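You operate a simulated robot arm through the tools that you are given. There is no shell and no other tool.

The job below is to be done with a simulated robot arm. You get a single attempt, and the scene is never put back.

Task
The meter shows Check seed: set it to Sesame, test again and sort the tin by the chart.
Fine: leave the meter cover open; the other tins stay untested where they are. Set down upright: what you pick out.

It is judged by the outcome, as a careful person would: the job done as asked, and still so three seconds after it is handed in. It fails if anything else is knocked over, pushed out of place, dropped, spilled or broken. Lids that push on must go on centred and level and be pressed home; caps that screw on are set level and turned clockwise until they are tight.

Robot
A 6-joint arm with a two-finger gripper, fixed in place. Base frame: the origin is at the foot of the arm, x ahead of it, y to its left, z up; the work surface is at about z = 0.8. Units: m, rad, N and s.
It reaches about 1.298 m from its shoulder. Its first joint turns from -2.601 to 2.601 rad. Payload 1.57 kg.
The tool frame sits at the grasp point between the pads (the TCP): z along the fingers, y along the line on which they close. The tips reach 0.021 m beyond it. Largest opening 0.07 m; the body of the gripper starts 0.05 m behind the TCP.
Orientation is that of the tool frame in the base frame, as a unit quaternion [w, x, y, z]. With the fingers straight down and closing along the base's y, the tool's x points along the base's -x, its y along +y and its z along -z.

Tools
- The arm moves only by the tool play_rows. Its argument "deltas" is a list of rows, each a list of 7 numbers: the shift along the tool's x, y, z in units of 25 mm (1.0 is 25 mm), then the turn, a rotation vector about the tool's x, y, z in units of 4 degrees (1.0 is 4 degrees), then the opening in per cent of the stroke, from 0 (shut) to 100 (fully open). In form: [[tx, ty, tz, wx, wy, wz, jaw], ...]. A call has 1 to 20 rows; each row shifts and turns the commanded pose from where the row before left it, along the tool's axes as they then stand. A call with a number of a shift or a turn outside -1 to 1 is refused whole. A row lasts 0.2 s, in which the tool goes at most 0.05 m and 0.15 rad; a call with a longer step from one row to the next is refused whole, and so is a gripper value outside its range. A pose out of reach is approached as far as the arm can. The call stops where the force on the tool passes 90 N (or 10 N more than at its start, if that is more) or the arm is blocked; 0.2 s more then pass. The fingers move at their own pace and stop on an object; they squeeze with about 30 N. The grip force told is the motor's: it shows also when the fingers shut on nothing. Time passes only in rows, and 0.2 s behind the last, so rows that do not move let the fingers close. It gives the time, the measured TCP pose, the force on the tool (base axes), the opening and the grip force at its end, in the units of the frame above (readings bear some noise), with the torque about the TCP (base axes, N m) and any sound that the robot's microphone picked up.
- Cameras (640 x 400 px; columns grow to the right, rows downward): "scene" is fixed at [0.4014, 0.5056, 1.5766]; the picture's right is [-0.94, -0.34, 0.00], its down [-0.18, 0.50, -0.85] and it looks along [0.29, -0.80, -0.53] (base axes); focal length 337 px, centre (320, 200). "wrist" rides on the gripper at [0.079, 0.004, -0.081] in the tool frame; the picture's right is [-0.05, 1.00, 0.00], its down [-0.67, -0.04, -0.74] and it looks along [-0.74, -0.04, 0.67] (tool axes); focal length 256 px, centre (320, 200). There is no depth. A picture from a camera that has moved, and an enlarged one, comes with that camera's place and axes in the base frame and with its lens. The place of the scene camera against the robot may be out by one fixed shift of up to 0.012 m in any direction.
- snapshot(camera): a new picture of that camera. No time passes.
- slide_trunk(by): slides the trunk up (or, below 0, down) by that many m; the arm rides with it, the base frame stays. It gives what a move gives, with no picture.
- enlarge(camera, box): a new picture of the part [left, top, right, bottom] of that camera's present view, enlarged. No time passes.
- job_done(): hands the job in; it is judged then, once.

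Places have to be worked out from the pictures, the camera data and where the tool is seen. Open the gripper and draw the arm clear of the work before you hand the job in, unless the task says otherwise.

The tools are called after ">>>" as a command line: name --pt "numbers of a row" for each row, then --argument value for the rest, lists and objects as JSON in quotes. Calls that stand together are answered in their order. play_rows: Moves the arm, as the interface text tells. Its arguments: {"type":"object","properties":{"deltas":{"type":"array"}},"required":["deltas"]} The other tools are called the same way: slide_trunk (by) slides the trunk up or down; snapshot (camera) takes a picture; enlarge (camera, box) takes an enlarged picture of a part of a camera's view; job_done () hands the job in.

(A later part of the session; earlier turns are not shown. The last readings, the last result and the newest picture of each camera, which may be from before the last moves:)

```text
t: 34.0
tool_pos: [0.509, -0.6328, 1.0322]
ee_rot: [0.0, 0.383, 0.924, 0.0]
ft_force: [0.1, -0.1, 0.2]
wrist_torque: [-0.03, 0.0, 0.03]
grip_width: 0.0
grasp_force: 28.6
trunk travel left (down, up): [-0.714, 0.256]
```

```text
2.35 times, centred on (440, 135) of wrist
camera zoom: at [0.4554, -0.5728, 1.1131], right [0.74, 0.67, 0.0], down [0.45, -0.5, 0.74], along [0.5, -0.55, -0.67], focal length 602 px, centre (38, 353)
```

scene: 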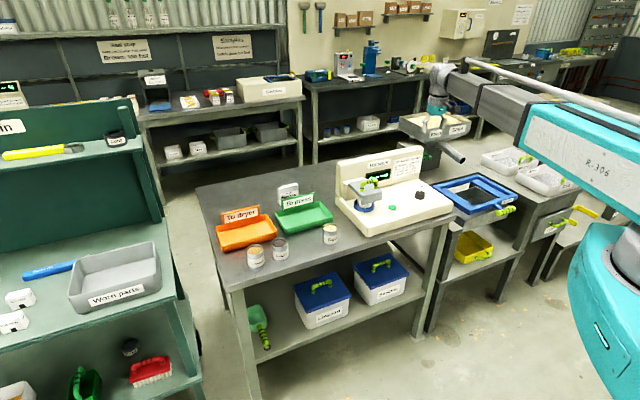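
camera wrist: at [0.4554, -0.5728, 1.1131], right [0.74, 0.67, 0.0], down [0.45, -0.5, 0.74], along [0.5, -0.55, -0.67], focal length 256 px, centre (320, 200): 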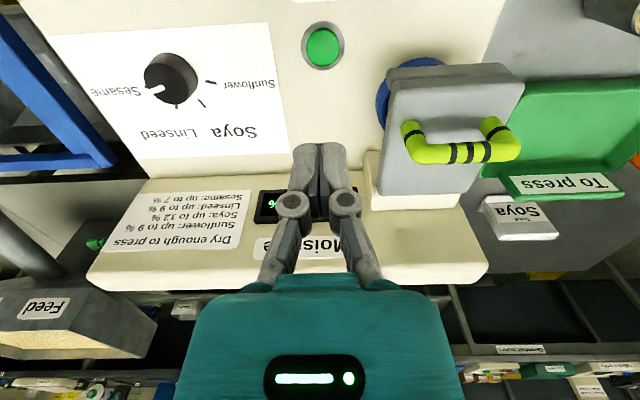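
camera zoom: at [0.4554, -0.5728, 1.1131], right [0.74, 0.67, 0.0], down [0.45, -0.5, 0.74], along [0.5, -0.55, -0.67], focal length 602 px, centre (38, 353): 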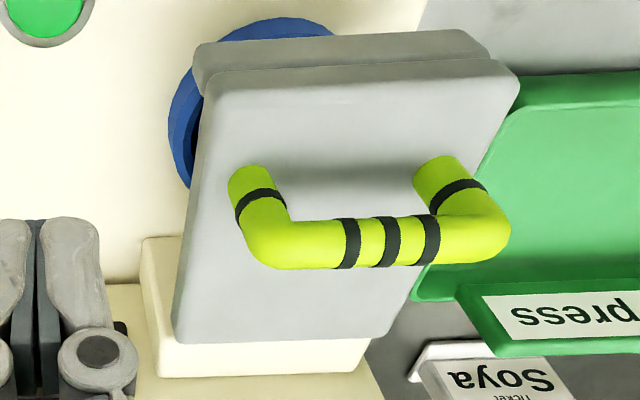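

Confirmed: Water 8.5 % for Sesame (limit 7 %) → To dryer. The cover handle bar runs along the meter's width at about (0.600, -0.586, 0.973); I'll rotate the gripper 90° so the fingers close across the bar, with a bit more height.

>>> slide_trunk --by 0.06

>>> play_rows --pt "0 0 0 0 0 1 100" --pt "0 0 0 0 0 1 100" --pt "0 0 0 0 0 1 100" --pt "0 0 0 0 0 1 100" --pt "0 0 0 0 0 1 100" --pt "0 0 0 0 0 1 100" --pt "0 0 0 0 0 1 100" --pt "0 0 0 0 0 1 100" --pt "0 0 0 0 0 1 100" --pt "0 0 0 0 0 1 100" --pt "0 0 0 0 0 1 100" --pt "0 0 0 0 0 1 100" --pt "0 0 0 0 0 1 100" --pt "0 0 0 0 0 1 100" --pt "0 0 0 0 0 1 100" --pt "0 0 0 0 0 1 100" --pt "0 0 0 0 0 1 100" --pt "0 0 0 0 0 1 100" --pt "0 0 0 0 0 1 100" --pt "0 0 0 0 0 1 100"

>>> play_rows --pt "0 0 0 0 0 1 100" --pt "0 0 0 0 0 1 100" --pt "0 0 0 0 0 0.5 100" --pt "0 0 0 0 0 0 100"

>>> snapshot --camera "wrist"

>>> snapshot --camera "scene"

```text
t: 35.0
tool_pos: [0.5093, -0.6331, 1.0924]
ee_rot: [0.0, 0.383, 0.924, 0.0]
ft_force: [0.0, -0.1, -1.8]
wrist_torque: [0.01, 0.01, 0.0]
grip_width: 0.0
grasp_force: 28.5
trunk travel left (down, up): [-0.774, 0.196]
```

```text
t: 39.2
tool_pos: [0.5095, -0.6329, 1.092]
ee_rot: [0.0, 0.888, 0.46, 0.0]
ft_force: [-0.8, -0.3, -0.5]
wrist_torque: [0.01, 0.0, 0.01]
grip_width: 0.07
grasp_force: 0.0
trunk travel left (down, up): [-0.774, 0.196]
```

```text
t: 40.2
tool_pos: [0.5084, -0.633, 1.0922]
ee_rot: [0.0, 0.924, 0.382, 0.0]
ft_force: [-0.7, 0.2, 0.3]
wrist_torque: [0.0, -0.01, -0.01]
grip_width: 0.07
grasp_force: 0.1
trunk travel left (down, up): [-0.774, 0.196]
```

```text
taken
camera wrist: at [0.5676, -0.579, 1.1732], right [0.67, -0.74, 0.0], down [-0.5, -0.45, 0.74], along [-0.55, -0.5, -0.67], focal length 256 px, centre (320, 200)
```

wrist: 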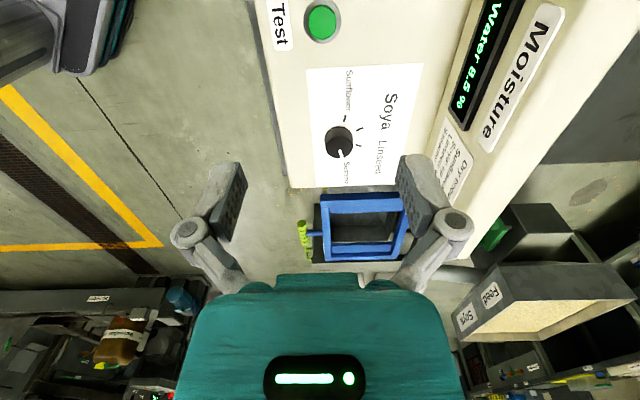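

```text
taken
```

scene: 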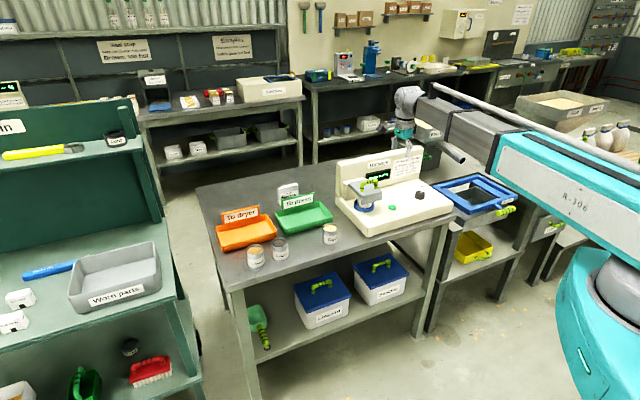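

Orientation works. Moving horizontally above the handle bar at safe height.

>>> play_rows --pt "0.98 0.315 0 0 0 0 100" --pt "0.98 0.315 0 0 0 0 100" --pt "0.98 0.315 0 0 0 0 100" --pt "0.98 0.315 0 0 0 0 100" --pt "0 0 0 0 0 0 100"

>>> snapshot --camera "wrist"

>>> enlarge --camera "scene" --box '[320, 80, 460, 220]'

```text
t: 41.4
tool_pos: [0.6014, -0.5866, 1.0925]
ee_rot: [0.0, 0.924, 0.382, -0.001]
ft_force: [-0.5, -0.1, 0.6]
wrist_torque: [0.0, 0.0, -0.01]
grip_width: 0.0703
grasp_force: 0.0
trunk travel left (down, up): [-0.774, 0.196]
```

```text
taken
camera wrist: at [0.6595, -0.532, 1.1732], right [0.67, -0.74, 0.0], down [-0.5, -0.45, 0.74], along [-0.55, -0.5, -0.67], focal length 256 px, centre (320, 200)
```

wrist: 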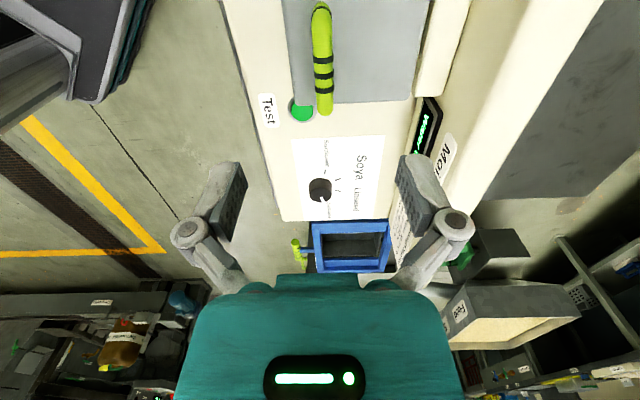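

```text
2.86 times, centred on (390, 150) of scene
camera zoom: at [0.4014, 0.5056, 1.5766], right [-0.94, -0.34, 0.0], down [-0.18, 0.5, -0.85], along [0.29, -0.8, -0.53], focal length 962 px, centre (120, 343)
```

zoom: 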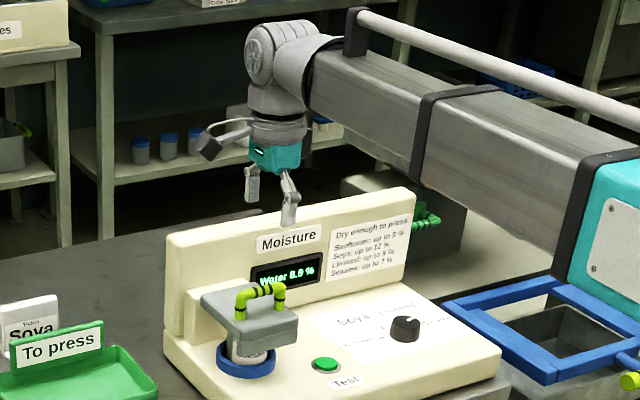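

The bar lies straight along the gap between the fingers; I'll centre 5 mm further along the bar and lower to just above it for a check.

>>> play_rows --pt "0.2 0.04 0 0 0 0 100" --pt "0 0 0 0 0 0 100"

>>> slide_trunk --by -0.08

>>> snapshot --camera "wrist"

>>> enlarge --camera "scene" --box '[320, 100, 440, 220]'

```text
t: 42.0
tool_pos: [0.6054, -0.584, 1.0913]
ee_rot: [0.0, 0.924, 0.383, 0.0]
ft_force: [0.8, 0.6, 0.4]
wrist_torque: [0.0, 0.01, 0.0]
grip_width: 0.0697
grasp_force: 0.0
trunk travel left (down, up): [-0.774, 0.196]
```

```text
t: 43.1
tool_pos: [0.6044, -0.5845, 1.0127]
ee_rot: [0.0, 0.924, 0.383, -0.001]
ft_force: [-0.9, 0.7, 0.3]
wrist_torque: [-0.05, 0.0, 0.01]
grip_width: 0.07
grasp_force: 0.0
trunk travel left (down, up): [-0.694, 0.276]
```

```text
taken
camera wrist: at [0.6633, -0.5295, 1.0932], right [0.67, -0.74, 0.0], down [-0.5, -0.45, 0.74], along [-0.55, -0.5, -0.67], focal length 256 px, centre (320, 200)
```

wrist: 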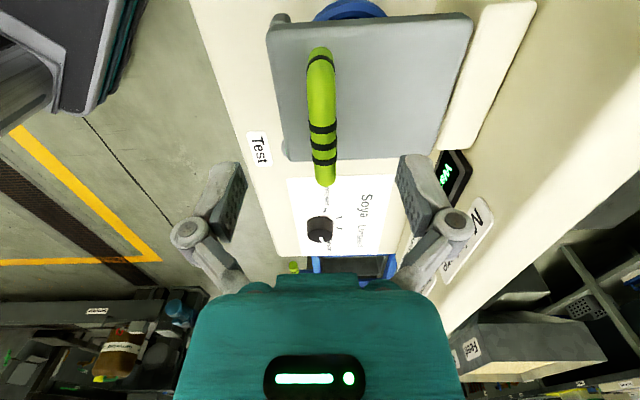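

```text
3.33 times, centred on (380, 160) of scene
camera zoom: at [0.4014, 0.5056, 1.5766], right [-0.94, -0.34, 0.0], down [-0.18, 0.5, -0.85], along [0.29, -0.8, -0.53], focal length 1123 px, centre (120, 333)
```

zoom: 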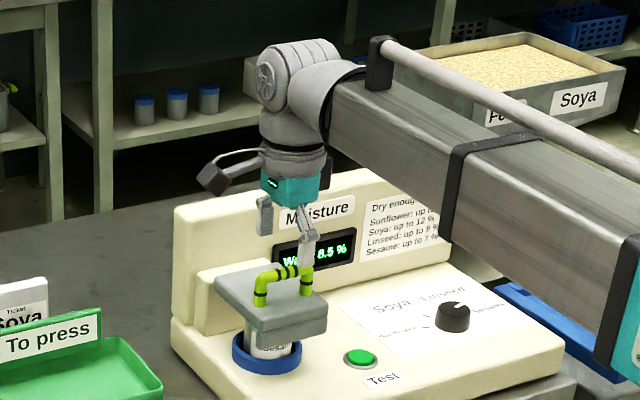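

The bar is well centred between the fingers. Lowering 37 mm so the pads are level with the bar, then closing.

>>> slide_trunk --by -0.037

>>> snapshot --camera "wrist"

>>> enlarge --camera "scene" --box '[330, 120, 430, 220]'

```text
t: 43.9
tool_pos: [0.6043, -0.5828, 0.9749]
ee_rot: [0.0, 0.924, 0.383, 0.0]
ft_force: [0.1, -0.3, 0.3]
wrist_torque: [-0.02, -0.03, -0.01]
grip_width: 0.07
grasp_force: 0.0
trunk travel left (down, up): [-0.657, 0.313]
```

```text
taken
camera wrist: at [0.6633, -0.5295, 1.0562], right [0.67, -0.74, 0.0], down [-0.5, -0.45, 0.74], along [-0.55, -0.5, -0.67], focal length 256 px, centre (320, 200)
```

wrist: 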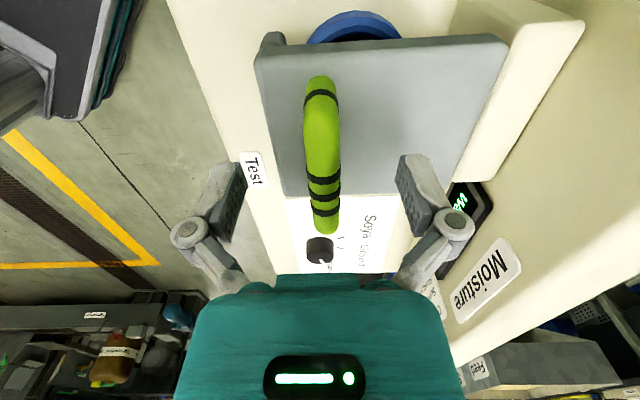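

```text
4.00 times, centred on (380, 170) of scene
camera zoom: at [0.4014, 0.5056, 1.5766], right [-0.94, -0.34, 0.0], down [-0.18, 0.5, -0.85], along [0.29, -0.8, -0.53], focal length 1347 px, centre (80, 320)
```

zoom: 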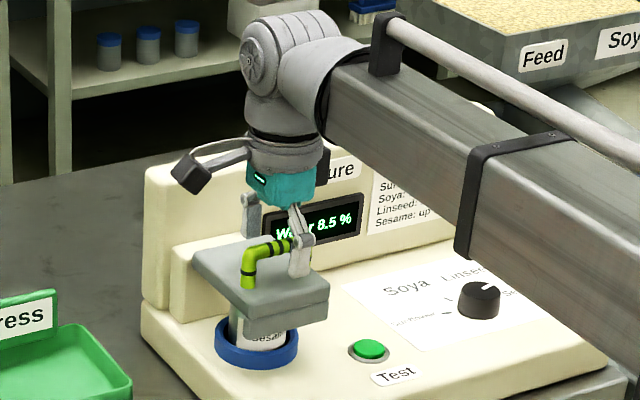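

Fingers straddle the bar with the tips clear of the lid. Closing on the bar.

>>> play_rows --pt "0 0 0 0 0 0 60" --pt "0 0 0 0 0 0 35" --pt "0 0 0 0 0 0 25" --pt "0 0 0 0 0 0 25" --pt "0 0 0 0 0 0 0" --pt "0 0 0 0 0 0 0" --pt "0 0 0 0 0 0 0"

>>> snapshot --camera "wrist"

```text
t: 45.5
tool_pos: [0.6049, -0.5848, 0.9754]
ee_rot: [0.001, 0.924, 0.383, 0.001]
ft_force: [11.3, -12.1, 9.5]
wrist_torque: [-0.11, -0.08, 0.0]
grip_width: 0.013
grasp_force: 31.7
trunk travel left (down, up): [-0.657, 0.313]
```

```text
taken
camera wrist: at [0.6643, -0.5305, 1.0558], right [0.67, -0.74, 0.0], down [-0.5, -0.45, 0.74], along [-0.55, -0.5, -0.67], focal length 256 px, centre (320, 200)
```

wrist: 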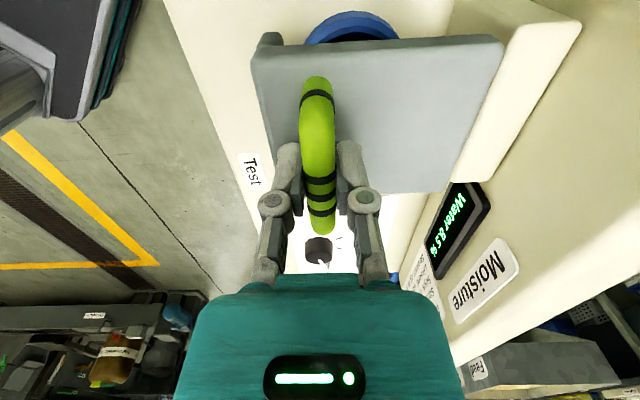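

The bar is held (13 mm). Now I start lifting the cover along its arc: a small trunk lift first, then check the response.

>>> play_rows --pt "0 0.1 0 0 0 0 0" --pt "0 0 0 0 0 0 0"

>>> slide_trunk --by 0.006

>>> enlarge --camera "scene" --box '[330, 120, 430, 220]'

```text
t: 46.1
tool_pos: [0.6047, -0.5845, 0.9744]
ee_rot: [0.0, 0.924, 0.383, 0.0]
ft_force: [1.4, -2.9, 2.3]
wrist_torque: [0.02, 0.05, -0.03]
grip_width: 0.0127
grasp_force: 32.0
trunk travel left (down, up): [-0.657, 0.313]
```

```text
t: 46.7
tool_pos: [0.6076, -0.5858, 0.9801]
ee_rot: [0.001, 0.924, 0.383, 0.0]
ft_force: [6.9, -6.8, -4.3]
wrist_torque: [-0.07, -0.09, 0.0]
grip_width: 0.0127
grasp_force: 31.9
trunk travel left (down, up): [-0.663, 0.307]
```

```text
4.00 times, centred on (380, 170) of scene
camera zoom: at [0.4014, 0.5056, 1.5766], right [-0.94, -0.34, 0.0], down [-0.18, 0.5, -0.85], along [0.29, -0.8, -0.53], focal length 1347 px, centre (80, 320)
```

zoom: 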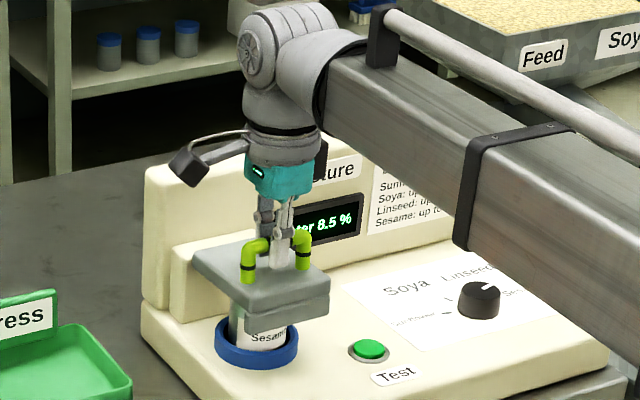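

The cover is rotating up as expected with low forces (hinge at the back). I continue along the arc.

>>> play_rows --pt "0 0.2 0 0 0 0 0"

>>> slide_trunk --by 0.006

>>> play_rows --pt "0 0.22 0 0 0 0 0"

>>> slide_trunk --by 0.005

>>> enlarge --camera "scene" --box '[330, 120, 430, 220]'

```text
t: 47.1
tool_pos: [0.6092, -0.5876, 0.9819]
ee_rot: [-0.002, 0.924, 0.382, -0.001]
ft_force: [-5.0, 5.2, 0.8]
wrist_torque: [0.12, 0.2, 0.01]
grip_width: 0.0125
grasp_force: 32.0
trunk travel left (down, up): [-0.663, 0.307]
```

```text
t: 47.6
tool_pos: [0.611, -0.5884, 0.9881]
ee_rot: [0.001, 0.924, 0.382, 0.0]
ft_force: [0.7, -0.6, -0.2]
wrist_torque: [-0.06, -0.09, 0.06]
grip_width: 0.0129
grasp_force: 32.7
trunk travel left (down, up): [-0.669, 0.301]
```

```text
t: 48.0
tool_pos: [0.6112, -0.5914, 0.989]
ee_rot: [-0.001, 0.924, 0.383, 0.0]
ft_force: [-11.0, 11.9, 8.0]
wrist_torque: [0.15, 0.15, -0.03]
grip_width: 0.0126
grasp_force: 32.4
trunk travel left (down, up): [-0.669, 0.301]
```

```text
t: 48.6
tool_pos: [0.6142, -0.5918, 0.993]
ee_rot: [0.001, 0.924, 0.382, 0.001]
ft_force: [-4.4, 3.4, 5.2]
wrist_torque: [-0.03, -0.07, 0.0]
grip_width: 0.0127
grasp_force: 32.0
trunk travel left (down, up): [-0.674, 0.296]
```

```text
4.00 times, centred on (380, 170) of scene
camera zoom: at [0.4014, 0.5056, 1.5766], right [-0.94, -0.34, 0.0], down [-0.18, 0.5, -0.85], along [0.29, -0.8, -0.53], focal length 1347 px, centre (80, 320)
```

zoom: 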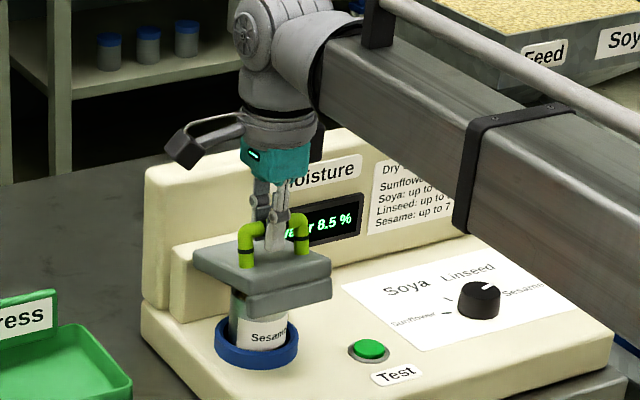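

Fitting the arc gives a hinge near f=0.917, z≈0.945 with radius about 0.08 m; lid is at about 15°. Continuing along the fitted arc to about 35°.

>>> slide_trunk --by 0.005

>>> play_rows --pt "0 0.18 0 0 0 0 0"

>>> slide_trunk --by 0.005

>>> play_rows --pt "0 0.2 0 0 0 0 0"

>>> slide_trunk --by 0.004

>>> play_rows --pt "0 0.2 0 0 0 0 0"

>>> slide_trunk --by 0.004

>>> enlarge --camera "scene" --box '[330, 120, 430, 220]'

```text
t: 49.1
tool_pos: [0.6153, -0.5937, 0.9968]
ee_rot: [0.001, 0.924, 0.383, 0.0]
ft_force: [3.3, -5.6, -4.3]
wrist_torque: [-0.13, -0.12, -0.02]
grip_width: 0.0126
grasp_force: 31.8
trunk travel left (down, up): [-0.679, 0.291]
```

```text
t: 49.5
tool_pos: [0.6156, -0.5944, 0.9973]
ee_rot: [-0.001, 0.924, 0.383, 0.0]
ft_force: [-3.1, 3.3, 0.9]
wrist_torque: [0.02, 0.29, -0.01]
grip_width: 0.0129
grasp_force: 32.7
trunk travel left (down, up): [-0.679, 0.291]
```

```text
t: 50.1
tool_pos: [0.618, -0.5975, 1.0015]
ee_rot: [0.001, 0.924, 0.383, 0.001]
ft_force: [5.3, -3.4, -4.4]
wrist_torque: [-0.06, -0.16, -0.01]
grip_width: 0.0128
grasp_force: 32.0
trunk travel left (down, up): [-0.684, 0.286]
```

```text
t: 50.5
tool_pos: [0.6199, -0.5978, 1.0033]
ee_rot: [-0.001, 0.924, 0.383, -0.001]
ft_force: [-2.7, 4.3, 2.2]
wrist_torque: [0.19, 0.1, -0.01]
grip_width: 0.0127
grasp_force: 32.4
trunk travel left (down, up): [-0.684, 0.286]
```

```text
t: 51.0
tool_pos: [0.6217, -0.6004, 1.0053]
ee_rot: [0.001, 0.924, 0.383, -0.001]
ft_force: [3.8, -1.9, -3.9]
wrist_torque: [-0.06, -0.12, 0.03]
grip_width: 0.0127
grasp_force: 31.9
trunk travel left (down, up): [-0.688, 0.282]
```

```text
t: 51.4
tool_pos: [0.6224, -0.6016, 1.0078]
ee_rot: [-0.001, 0.924, 0.383, -0.001]
ft_force: [-4.8, 4.8, 3.1]
wrist_torque: [0.11, 0.1, 0.06]
grip_width: 0.0131
grasp_force: 32.1
trunk travel left (down, up): [-0.688, 0.282]
```

```text
t: 51.9
tool_pos: [0.6247, -0.6043, 1.0113]
ee_rot: [0.001, 0.924, 0.383, 0.001]
ft_force: [2.9, -2.9, -3.5]
wrist_torque: [-0.08, -0.13, 0.01]
grip_width: 0.013
grasp_force: 32.0
trunk travel left (down, up): [-0.692, 0.278]
```

```text
4.00 times, centred on (380, 170) of scene
camera zoom: at [0.4014, 0.5056, 1.5766], right [-0.94, -0.34, 0.0], down [-0.18, 0.5, -0.85], along [0.29, -0.8, -0.53], focal length 1347 px, centre (80, 320)
```

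zoom: 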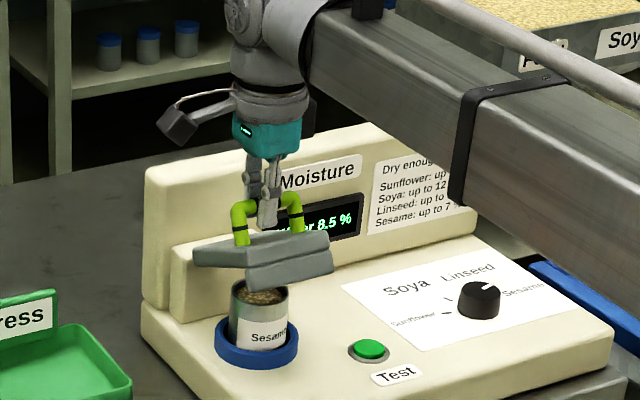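

The lid is at about 32° and the seed tin is visible inside. Forces are small; continuing to about 55°.

>>> play_rows --pt "0 0.24 0 0 0 0 0"

>>> slide_trunk --by 0.004

>>> play_rows --pt "0 0.25 0 0 0 0 0"

>>> slide_trunk --by 0.0035

>>> play_rows --pt "0 0.26 0 0 0 0 0"

>>> slide_trunk --by 0.003

>>> play_rows --pt "0 0.26 0 0 0 0 0"

>>> slide_trunk --by 0.002

>>> enlarge --camera "scene" --box '[330, 120, 430, 220]'

>>> snapshot --camera "wrist"

```text
t: 52.3
tool_pos: [0.6259, -0.6069, 1.0113]
ee_rot: [-0.001, 0.924, 0.383, 0.0]
ft_force: [-5.8, 5.5, 7.2]
wrist_torque: [0.11, 0.11, 0.02]
grip_width: 0.0126
grasp_force: 31.8
trunk travel left (down, up): [-0.692, 0.278]
```

```text
t: 52.9
tool_pos: [0.629, -0.6086, 1.0135]
ee_rot: [0.001, 0.924, 0.383, 0.0]
ft_force: [1.6, -3.0, -3.0]
wrist_torque: [-0.12, -0.02, 0.04]
grip_width: 0.0128
grasp_force: 31.7
trunk travel left (down, up): [-0.696, 0.274]
```

```text
t: 53.2
tool_pos: [0.6312, -0.61, 1.016]
ee_rot: [0.0, 0.924, 0.383, 0.0]
ft_force: [-5.0, 4.7, 6.7]
wrist_torque: [0.0, 0.22, 0.01]
grip_width: 0.0127
grasp_force: 31.9
trunk travel left (down, up): [-0.696, 0.274]
```

```text
t: 53.8
tool_pos: [0.6322, -0.6128, 1.0171]
ee_rot: [0.001, 0.924, 0.383, 0.0]
ft_force: [1.4, -1.9, -2.7]
wrist_torque: [-0.01, -0.11, 0.02]
grip_width: 0.0126
grasp_force: 32.7
trunk travel left (down, up): [-0.699, 0.271]
```

```text
t: 54.2
tool_pos: [0.6356, -0.6141, 1.0187]
ee_rot: [-0.001, 0.924, 0.382, 0.0]
ft_force: [-3.2, 5.1, 7.8]
wrist_torque: [0.11, 0.09, -0.02]
grip_width: 0.0126
grasp_force: 32.3
trunk travel left (down, up): [-0.699, 0.271]
```

```text
t: 54.7
tool_pos: [0.637, -0.6178, 1.0199]
ee_rot: [0.001, 0.924, 0.383, 0.0]
ft_force: [2.2, -0.5, -3.3]
wrist_torque: [-0.01, -0.09, 0.03]
grip_width: 0.0127
grasp_force: 32.0
trunk travel left (down, up): [-0.702, 0.268]
```

```text
t: 55.1
tool_pos: [0.6407, -0.6197, 1.0217]
ee_rot: [0.001, 0.924, 0.384, 0.0]
ft_force: [-2.4, 2.6, 6.4]
wrist_torque: [0.12, 0.05, 0.0]
grip_width: 0.0127
grasp_force: 32.3
trunk travel left (down, up): [-0.702, 0.268]
```

```text
t: 55.6
tool_pos: [0.6411, -0.6207, 1.023]
ee_rot: [0.0, 0.924, 0.383, -0.001]
ft_force: [0.3, -0.5, -1.2]
wrist_torque: [0.02, 0.02, 0.01]
grip_width: 0.0125
grasp_force: 32.0
trunk travel left (down, up): [-0.704, 0.266]
```

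```text
4.00 times, centred on (380, 170) of scene
camera zoom: at [0.4014, 0.5056, 1.5766], right [-0.94, -0.34, 0.0], down [-0.18, 0.5, -0.85], along [0.29, -0.8, -0.53], focal length 1347 px, centre (80, 320)
```

zoom: 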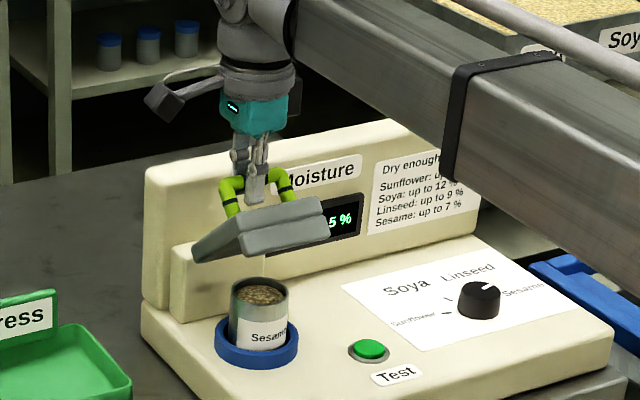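

```text
taken
camera wrist: at [0.7005, -0.5667, 1.1034], right [0.67, -0.74, 0.0], down [-0.5, -0.45, 0.75], along [-0.55, -0.5, -0.67], focal length 256 px, centre (320, 200)
```

wrist: 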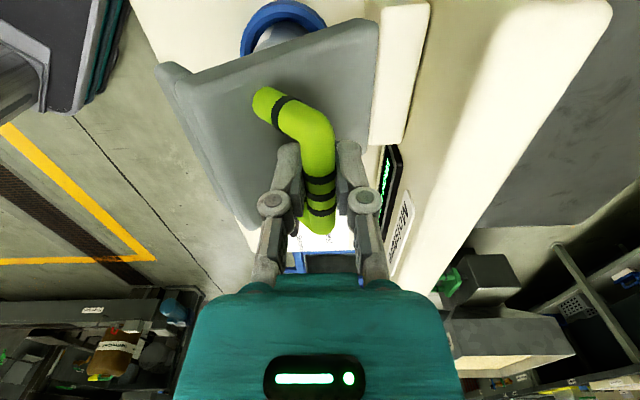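

Lid at about 50°, forces near zero. Continuing over the top of the arc toward 80°.

>>> play_rows --pt "0 0.27 0 0 0 0 0"

>>> slide_trunk --by 0.002

>>> play_rows --pt "0 0.27 0 0 0 0 0"

>>> slide_trunk --by 0.0012

>>> play_rows --pt "0 0.28 0 0 0 0 0"

>>> slide_trunk --by 0.0008

>>> play_rows --pt "0 0.28 0 0 0 0 0"

>>> snapshot --camera "wrist"

>>> enlarge --camera "scene" --box '[330, 120, 430, 220]'

```text
t: 56.0
tool_pos: [0.6451, -0.6236, 1.0247]
ee_rot: [0.0, 0.924, 0.383, 0.0]
ft_force: [-1.6, 3.0, 8.8]
wrist_torque: [0.01, 0.19, 0.01]
grip_width: 0.0127
grasp_force: 32.2
trunk travel left (down, up): [-0.704, 0.266]
```

```text
t: 56.5
tool_pos: [0.6462, -0.6257, 1.0245]
ee_rot: [0.001, 0.924, 0.383, 0.001]
ft_force: [0.3, -0.5, -2.9]
wrist_torque: [0.01, 0.0, 0.0]
grip_width: 0.0125
grasp_force: 32.3
trunk travel left (down, up): [-0.706, 0.264]
```

```text
t: 56.9
tool_pos: [0.6508, -0.6296, 1.025]
ee_rot: [0.001, 0.924, 0.383, 0.0]
ft_force: [-2.0, 1.8, 5.4]
wrist_torque: [0.14, 0.07, 0.01]
grip_width: 0.0127
grasp_force: 32.1
trunk travel left (down, up): [-0.706, 0.264]
```

```text
t: 57.5
tool_pos: [0.6523, -0.6306, 1.0256]
ee_rot: [0.0, 0.924, 0.383, -0.001]
ft_force: [-0.7, 0.2, -1.6]
wrist_torque: [0.03, 0.05, -0.02]
grip_width: 0.0126
grasp_force: 32.6
trunk travel left (down, up): [-0.707, 0.263]
```

```text
t: 57.9
tool_pos: [0.6559, -0.6341, 1.0266]
ee_rot: [-0.001, 0.924, 0.382, 0.0]
ft_force: [-1.1, 0.5, 4.6]
wrist_torque: [0.04, 0.1, 0.03]
grip_width: 0.013
grasp_force: 31.6
trunk travel left (down, up): [-0.707, 0.263]
```

```text
t: 58.4
tool_pos: [0.6555, -0.6348, 1.0256]
ee_rot: [0.0, 0.925, 0.381, 0.0]
ft_force: [-0.5, -0.6, -1.1]
wrist_torque: [0.05, 0.13, 0.04]
grip_width: 0.0129
grasp_force: 31.9
trunk travel left (down, up): [-0.708, 0.262]
```

```text
t: 58.8
tool_pos: [0.6596, -0.6395, 1.027]
ee_rot: [-0.001, 0.924, 0.383, 0.0]
ft_force: [-1.5, -0.1, 1.0]
wrist_torque: [0.03, 0.11, -0.02]
grip_width: 0.0125
grasp_force: 32.2
trunk travel left (down, up): [-0.708, 0.262]
```

```text
taken
camera wrist: at [0.7192, -0.5853, 1.108], right [0.67, -0.74, 0.0], down [-0.5, -0.45, 0.74], along [-0.55, -0.5, -0.67], focal length 256 px, centre (320, 200)
```

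wrist: 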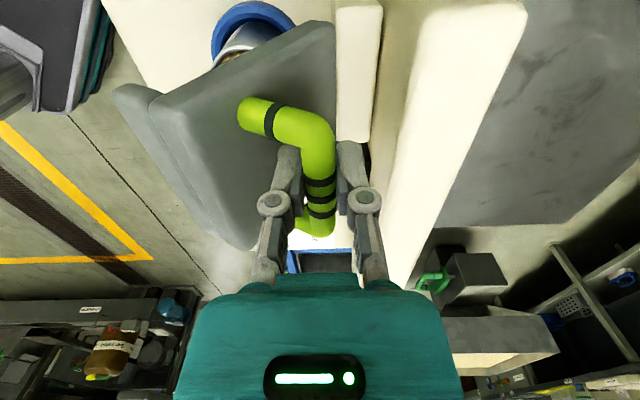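

```text
4.00 times, centred on (380, 170) of scene
camera zoom: at [0.4014, 0.5056, 1.5766], right [-0.94, -0.34, 0.0], down [-0.18, 0.5, -0.85], along [0.29, -0.8, -0.53], focal length 1347 px, centre (80, 320)
```

zoom: 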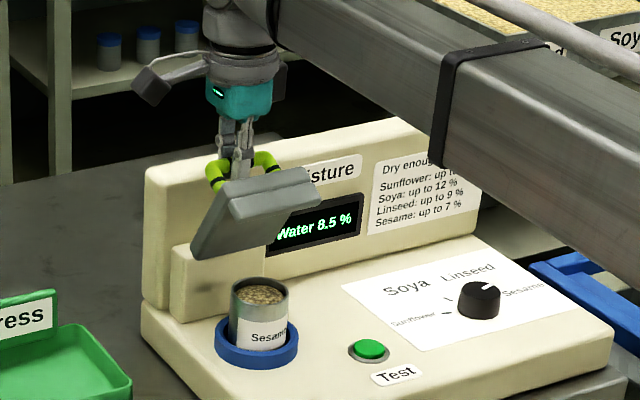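

Lid at about 70° and nearly weightless. Two more small steps toward 82°, keeping the rear finger clear of the panel top.

>>> play_rows --pt "0 0.28 0 0 0 0 0"

>>> slide_trunk --by -0.001

>>> play_rows --pt "0 0.28 0 0 0 0 0" --pt "0 0 0 0 0 0 0"

>>> snapshot --camera "wrist"

>>> enlarge --camera "scene" --box '[330, 120, 430, 220]'

```text
t: 59.2
tool_pos: [0.6659, -0.645, 1.0267]
ee_rot: [0.0, 0.924, 0.383, 0.0]
ft_force: [-3.1, -1.5, 1.5]
wrist_torque: [0.13, 0.03, 0.03]
grip_width: 0.0122
grasp_force: 32.3
trunk travel left (down, up): [-0.708, 0.262]
```

```text
t: 59.7
tool_pos: [0.6656, -0.6441, 1.0275]
ee_rot: [0.001, 0.924, 0.383, 0.0]
ft_force: [-0.1, -2.5, 12.5]
wrist_torque: [-0.09, -0.02, 0.02]
grip_width: 0.0127
grasp_force: 31.9
trunk travel left (down, up): [-0.707, 0.263]
```

```text
t: 60.3
tool_pos: [0.6701, -0.649, 1.0266]
ee_rot: [0.0, 0.924, 0.383, 0.0]
ft_force: [-2.1, -2.4, 5.6]
wrist_torque: [0.0, 0.06, 0.03]
grip_width: 0.0126
grasp_force: 31.5
trunk travel left (down, up): [-0.707, 0.263]
```

```text
taken
camera wrist: at [0.7286, -0.5948, 1.1071], right [0.67, -0.74, 0.0], down [-0.5, -0.45, 0.74], along [-0.55, -0.5, -0.67], focal length 256 px, centre (320, 200)
```

wrist: 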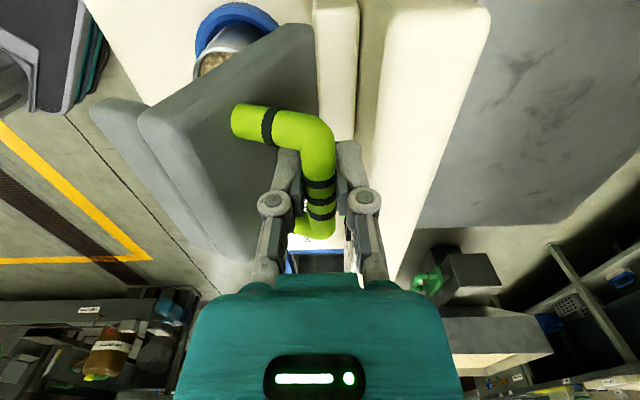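

```text
4.00 times, centred on (380, 170) of scene
camera zoom: at [0.4014, 0.5056, 1.5766], right [-0.94, -0.34, 0.0], down [-0.18, 0.5, -0.85], along [0.29, -0.8, -0.53], focal length 1347 px, centre (80, 320)
```

zoom: 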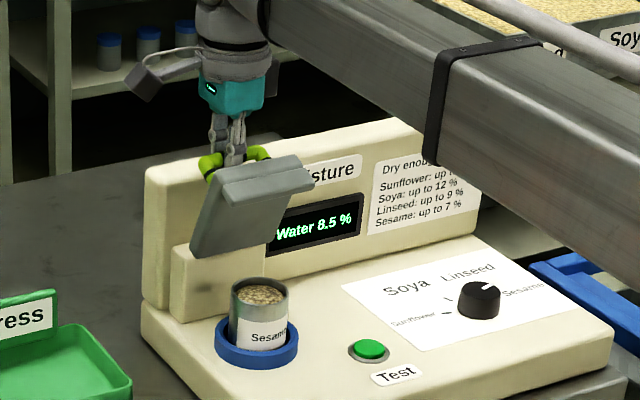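

Lid at about 73°. I'll loosen the fingers slightly around the bar to see whether the lid stays by itself, still caged by the fingers.

>>> play_rows --pt "0 0 0 0 0 0 30" --pt "0 0 0 0 0 0 30" --pt "0 0 0 0 0 0 30" --pt "0 0 0 0 0 0 30"

>>> enlarge --camera "wrist" --box '[200, 80, 440, 280]'

>>> enlarge --camera "scene" --box '[340, 120, 420, 190]'

```text
t: 61.3
tool_pos: [0.6716, -0.6483, 1.0255]
ee_rot: [0.0, 0.924, 0.382, 0.001]
ft_force: [0.4, -0.1, 0.4]
wrist_torque: [-0.05, -0.03, -0.02]
grip_width: 0.0212
grasp_force: 0.7
trunk travel left (down, up): [-0.707, 0.263]
```

```text
2.00 times, centred on (320, 180) of wrist
camera zoom: at [0.7292, -0.5949, 1.1066], right [0.67, -0.74, 0.0], down [-0.5, -0.45, 0.74], along [-0.55, -0.5, -0.67], focal length 512 px, centre (320, 240)
```

zoom: 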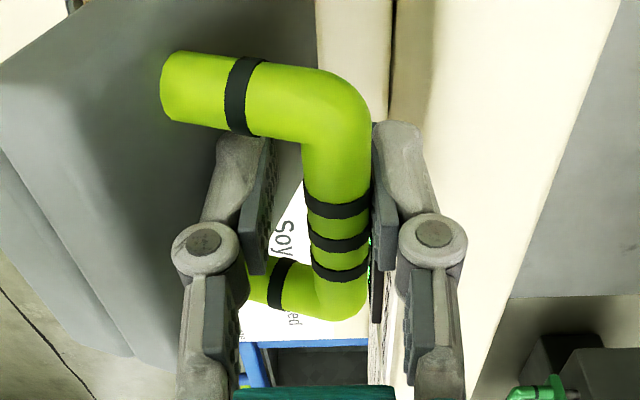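

```text
5.71 times, centred on (380, 155) of scene
camera zoom: at [0.4014, 0.5056, 1.5766], right [-0.94, -0.34, 0.0], down [-0.18, 0.5, -0.85], along [0.29, -0.8, -0.53], focal length 1925 px, centre (-23, 457)
```

zoom: 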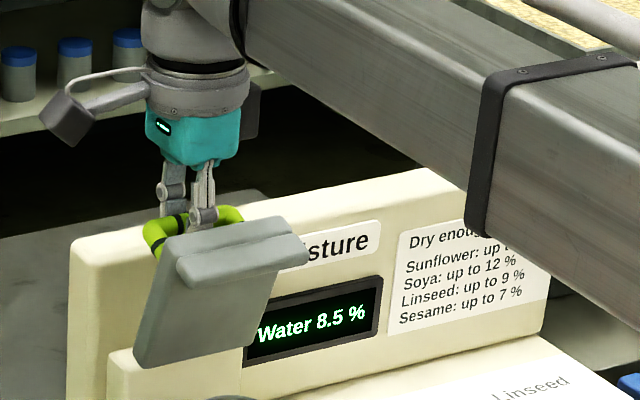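

The bar now rests on the rear finger, so the lid wants to fall open by itself. I'll raise slightly so the tips clear the panel top and let the lid down backwards gently, caged by the fingers.

>>> slide_trunk --by 0.009

>>> play_rows --pt "0 0.28 0 0 0 0 30" --pt "0 0.28 0 0 0 0 30" --pt "0 0 0 0 0 0 30" --pt "0 0 0 0 0 0 30"

>>> enlarge --camera "wrist" --box '[200, 80, 440, 280]'

>>> enlarge --camera "scene" --box '[340, 120, 420, 190]'

```text
t: 61.9
tool_pos: [0.6711, -0.6495, 1.0346]
ee_rot: [0.0, 0.924, 0.382, 0.0]
ft_force: [1.5, -0.7, -0.2]
wrist_torque: [-0.04, -0.01, 0.01]
grip_width: 0.0217
grasp_force: 0.3
trunk travel left (down, up): [-0.716, 0.254]
```

```text
t: 62.9
tool_pos: [0.681, -0.6586, 1.0345]
ee_rot: [0.0, 0.924, 0.383, 0.0]
ft_force: [-0.4, -0.3, 0.5]
wrist_torque: [-0.03, -0.04, 0.03]
grip_width: 0.0214
grasp_force: 0.4
trunk travel left (down, up): [-0.716, 0.254]
```

```text
2.00 times, centred on (320, 180) of wrist
camera zoom: at [0.7393, -0.6048, 1.1156], right [0.67, -0.74, 0.0], down [-0.5, -0.45, 0.74], along [-0.55, -0.5, -0.67], focal length 512 px, centre (320, 240)
```

zoom: 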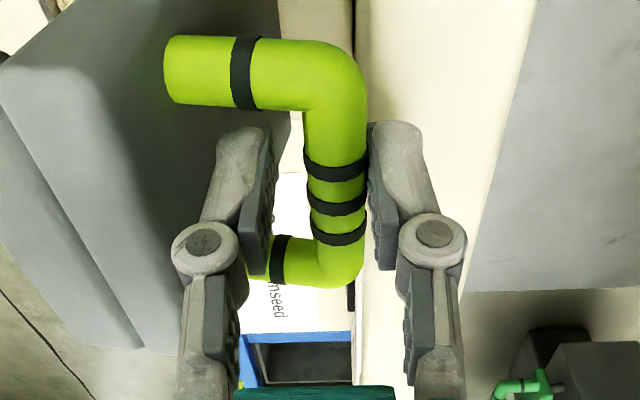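

```text
5.71 times, centred on (380, 155) of scene
camera zoom: at [0.4014, 0.5056, 1.5766], right [-0.94, -0.34, 0.0], down [-0.18, 0.5, -0.85], along [0.29, -0.8, -0.53], focal length 1925 px, centre (-23, 457)
```

zoom: 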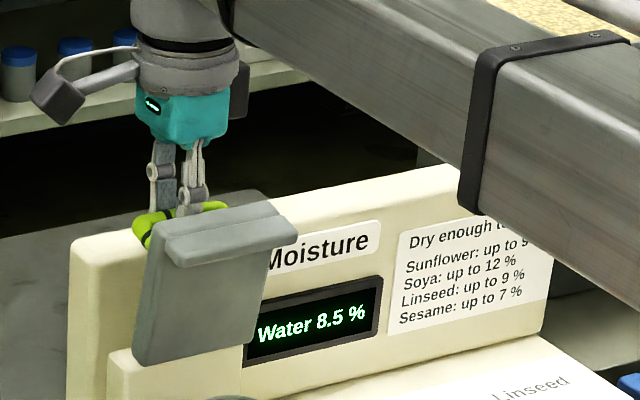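

The lid follows the rear finger at about 85°. Continuing to let it back.

>>> play_rows --pt "0 0.28 0 0 0 0 30" --pt "0 0.28 0 0 0 0 30" --pt "0 0 0 0 0 0 30" --pt "0 0 0 0 0 0 30"

>>> enlarge --camera "wrist" --box '[200, 80, 440, 280]'

>>> enlarge --camera "scene" --box '[340, 120, 420, 190]'

```text
t: 63.9
tool_pos: [0.6902, -0.6683, 1.0348]
ee_rot: [0.0, 0.924, 0.383, 0.001]
ft_force: [0.8, -1.1, 0.8]
wrist_torque: [0.0, -0.01, 0.0]
grip_width: 0.0216
grasp_force: 1.0
trunk travel left (down, up): [-0.716, 0.254]
```

```text
2.00 times, centred on (320, 180) of wrist
camera zoom: at [0.749, -0.6144, 1.1156], right [0.67, -0.74, 0.0], down [-0.5, -0.45, 0.74], along [-0.55, -0.5, -0.67], focal length 512 px, centre (320, 240)
```

zoom: 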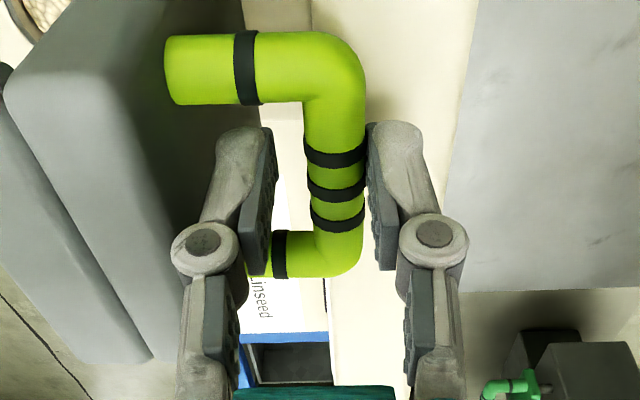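

```text
5.71 times, centred on (380, 155) of scene
camera zoom: at [0.4014, 0.5056, 1.5766], right [-0.94, -0.34, 0.0], down [-0.18, 0.5, -0.85], along [0.29, -0.8, -0.53], focal length 1925 px, centre (-23, 457)
```

zoom: 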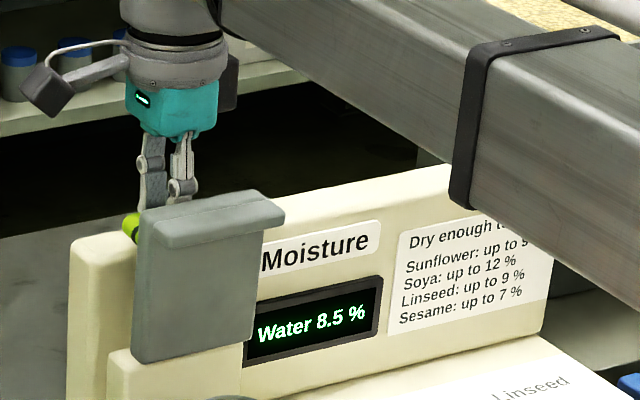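

The lid is about vertical now and still follows. Two more small steps to find its resting stop.

>>> play_rows --pt "0 0.28 0 0 0 0 30" --pt "0 0 0 0 0 0 30" --pt "0 0 0 0 0 0 30"

>>> enlarge --camera "wrist" --box '[200, 80, 440, 280]'

>>> play_rows --pt "0 0.28 0 0 0 0 30" --pt "0 0 0 0 0 0 30" --pt "0 0 0 0 0 0 30"

>>> enlarge --camera "wrist" --box '[200, 80, 440, 280]'

>>> enlarge --camera "scene" --box '[340, 120, 420, 190]'

```text
t: 64.7
tool_pos: [0.6959, -0.6728, 1.0341]
ee_rot: [0.0, 0.924, 0.383, 0.0]
ft_force: [1.5, -0.4, -0.1]
wrist_torque: [0.02, -0.03, 0.04]
grip_width: 0.0219
grasp_force: 0.2
trunk travel left (down, up): [-0.716, 0.254]
```

```text
2.00 times, centred on (320, 180) of wrist
camera zoom: at [0.7536, -0.6193, 1.1156], right [0.67, -0.74, 0.0], down [-0.5, -0.45, 0.74], along [-0.55, -0.5, -0.67], focal length 512 px, centre (320, 240)
```

zoom: 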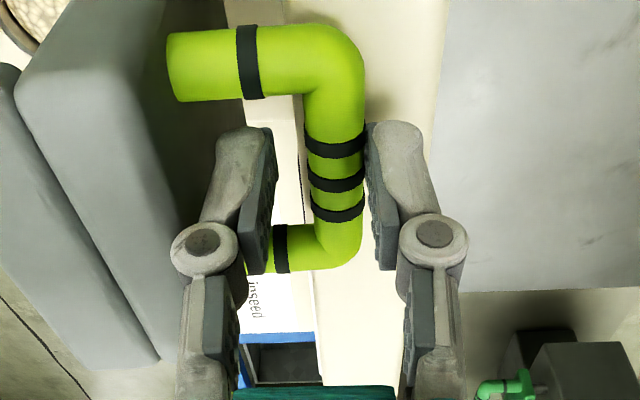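

```text
t: 65.5
tool_pos: [0.6998, -0.6783, 1.0345]
ee_rot: [0.0, 0.924, 0.383, -0.001]
ft_force: [0.7, 0.0, -0.2]
wrist_torque: [0.01, 0.0, 0.01]
grip_width: 0.0211
grasp_force: 0.0
trunk travel left (down, up): [-0.716, 0.254]
```

```text
2.00 times, centred on (320, 180) of wrist
camera zoom: at [0.7587, -0.6242, 1.1157], right [0.67, -0.74, 0.0], down [-0.5, -0.45, 0.74], along [-0.55, -0.5, -0.67], focal length 512 px, centre (320, 240)
```

zoom: 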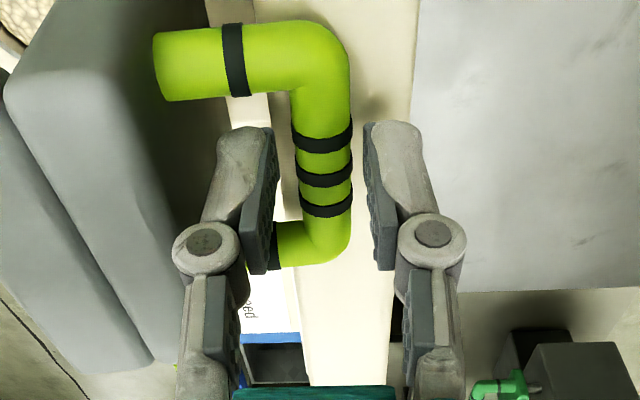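

```text
5.71 times, centred on (380, 155) of scene
camera zoom: at [0.4014, 0.5056, 1.5766], right [-0.94, -0.34, 0.0], down [-0.18, 0.5, -0.85], along [0.29, -0.8, -0.53], focal length 1925 px, centre (-23, 457)
```

zoom: 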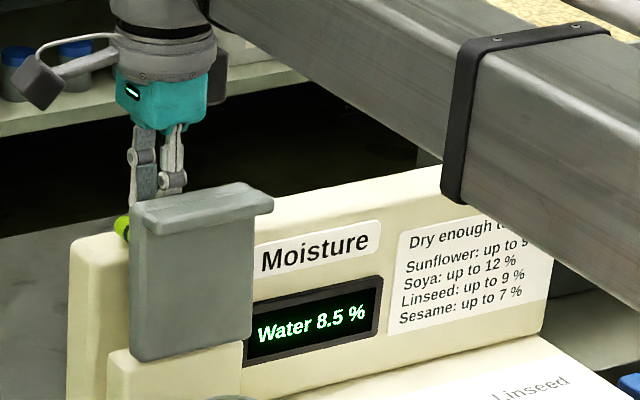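

The bar now sits freely between the fingers, so the lid has reached its open stop and stays. Raising straight up out of the handle.

>>> slide_trunk --by 0.1

>>> snapshot --camera "wrist"

>>> enlarge --camera "scene" --box '[320, 120, 440, 220]'

```text
t: 66.8
tool_pos: [0.6998, -0.679, 1.1339]
ee_rot: [0.0, 0.924, 0.383, 0.0]
ft_force: [0.4, 0.4, -0.4]
wrist_torque: [0.0, -0.03, 0.01]
grip_width: 0.0211
grasp_force: 0.0
trunk travel left (down, up): [-0.816, 0.154]
```

```text
taken
camera wrist: at [0.7587, -0.6243, 1.2155], right [0.67, -0.74, 0.0], down [-0.5, -0.45, 0.74], along [-0.55, -0.5, -0.67], focal length 256 px, centre (320, 200)
```

wrist: 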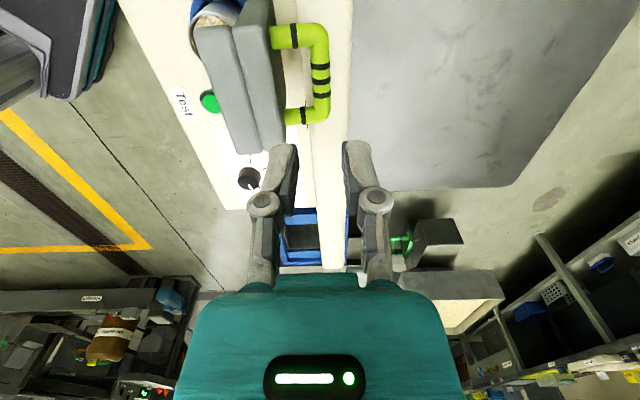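

```text
4.00 times, centred on (380, 170) of scene
camera zoom: at [0.4014, 0.5056, 1.5766], right [-0.94, -0.34, 0.0], down [-0.18, 0.5, -0.85], along [0.29, -0.8, -0.53], focal length 1347 px, centre (80, 320)
```

zoom: 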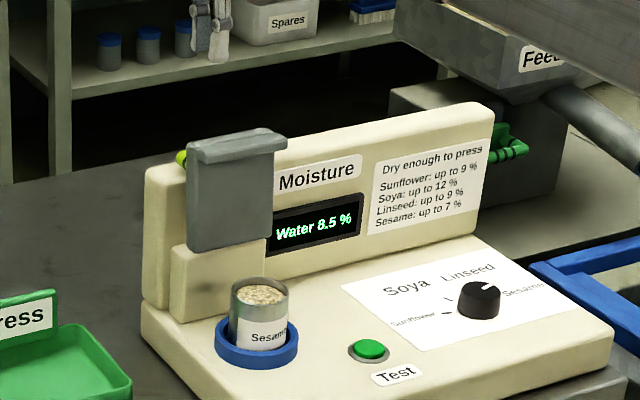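

The cover stands open by itself and the tin is exposed in the blue cup. I'll back off toward the front (well above the lid) and turn the camera to face the tin.

>>> play_rows --pt "0 -0.985 0 0 0 0 30" --pt "0 -0.985 0 0 0 0 30" --pt "0 -0.985 0 0 0 0 30" --pt "0 -0.985 0 0 0 0 30" --pt "0 -0.985 0 0 0 0 30" --pt "0 -0.985 0 0 0 0 30" --pt "0 -0.985 0 0 0 0 30" --pt "0 -0.985 0 0 0 0 30" --pt "0 -0.985 0 0 0 0 30" --pt "0 -0.985 0 0 0 0 30" --pt "0 -0.985 0 0 0 0 30" --pt "0 -0.985 0 0 0 0 30" --pt "0 0 0 0 0 0 30"

>>> play_rows --pt "0 0 0 0 0 -1 100" --pt "0 0 0 0 0 -1 100" --pt "0 0 0 0 0 -1 100" --pt "0 0 0 0 0 -1 100" --pt "0 0 0 0 0 -1 100" --pt "0 0 0 0 0 -1 100" --pt "0 0 0 0 0 -1 100" --pt "0 0 0 0 0 -1 100" --pt "0 0 0 0 0 -1 100" --pt "0 0 0 0 0 -1 100" --pt "0 0 0 0 0 -1 100" --pt "0 0 0 0 0 -1 100" --pt "0 0 0 0 0 -1 100" --pt "0 0 0 0 0 -1 100" --pt "0 0 0 0 0 -1 100" --pt "0 0 0 0 0 -1 100" --pt "0 0 0 0 0 -1 100" --pt "0 0 0 0 0 -1 100" --pt "0 0 0 0 0 -1 100" --pt "0 0 0 0 0 -1 100"

>>> play_rows --pt "0 0 0 0 0 -1 100" --pt "0 0 0 0 0 -1 100" --pt "0 0 0 0 0 -0.5 100" --pt "0 0 0 0 0 0 100"

>>> snapshot --camera "wrist"

>>> enlarge --camera "scene" --box '[330, 125, 410, 195]'

```text
t: 69.6
tool_pos: [0.4898, -0.4698, 1.1343]
ee_rot: [0.0, 0.924, 0.383, 0.0]
ft_force: [0.0, -0.3, -0.4]
wrist_torque: [-0.02, -0.02, 0.02]
grip_width: 0.0209
grasp_force: 0.1
trunk travel left (down, up): [-0.816, 0.154]
```

```text
t: 73.8
tool_pos: [0.4917, -0.4695, 1.1335]
ee_rot: [-0.001, 0.461, 0.888, 0.0]
ft_force: [-0.3, -0.2, -0.6]
wrist_torque: [0.01, 0.01, 0.03]
grip_width: 0.0702
grasp_force: 0.1
trunk travel left (down, up): [-0.816, 0.154]
```

```text
t: 74.8
tool_pos: [0.4909, -0.4695, 1.1339]
ee_rot: [0.0, 0.382, 0.924, 0.0]
ft_force: [-0.5, 1.1, 0.6]
wrist_torque: [0.0, -0.04, 0.04]
grip_width: 0.0701
grasp_force: 0.0
trunk travel left (down, up): [-0.816, 0.154]
```

```text
taken
camera wrist: at [0.4376, -0.4094, 1.2157], right [0.74, 0.67, 0.0], down [0.45, -0.5, 0.74], along [0.5, -0.55, -0.67], focal length 256 px, centre (320, 200)
```

wrist: 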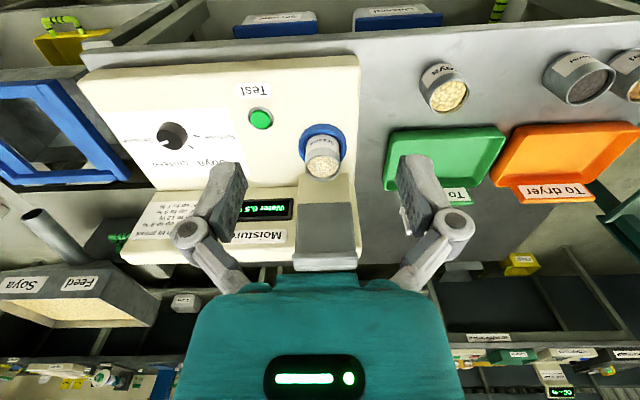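

```text
5.71 times, centred on (370, 160) of scene
camera zoom: at [0.4014, 0.5056, 1.5766], right [-0.94, -0.34, 0.0], down [-0.18, 0.5, -0.85], along [0.29, -0.8, -0.53], focal length 1925 px, centre (34, 429)
```

zoom: 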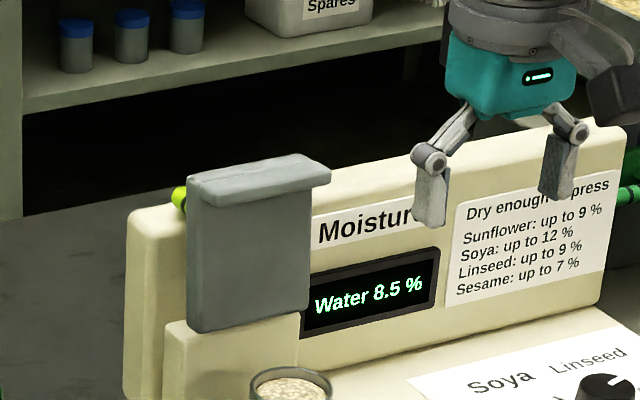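

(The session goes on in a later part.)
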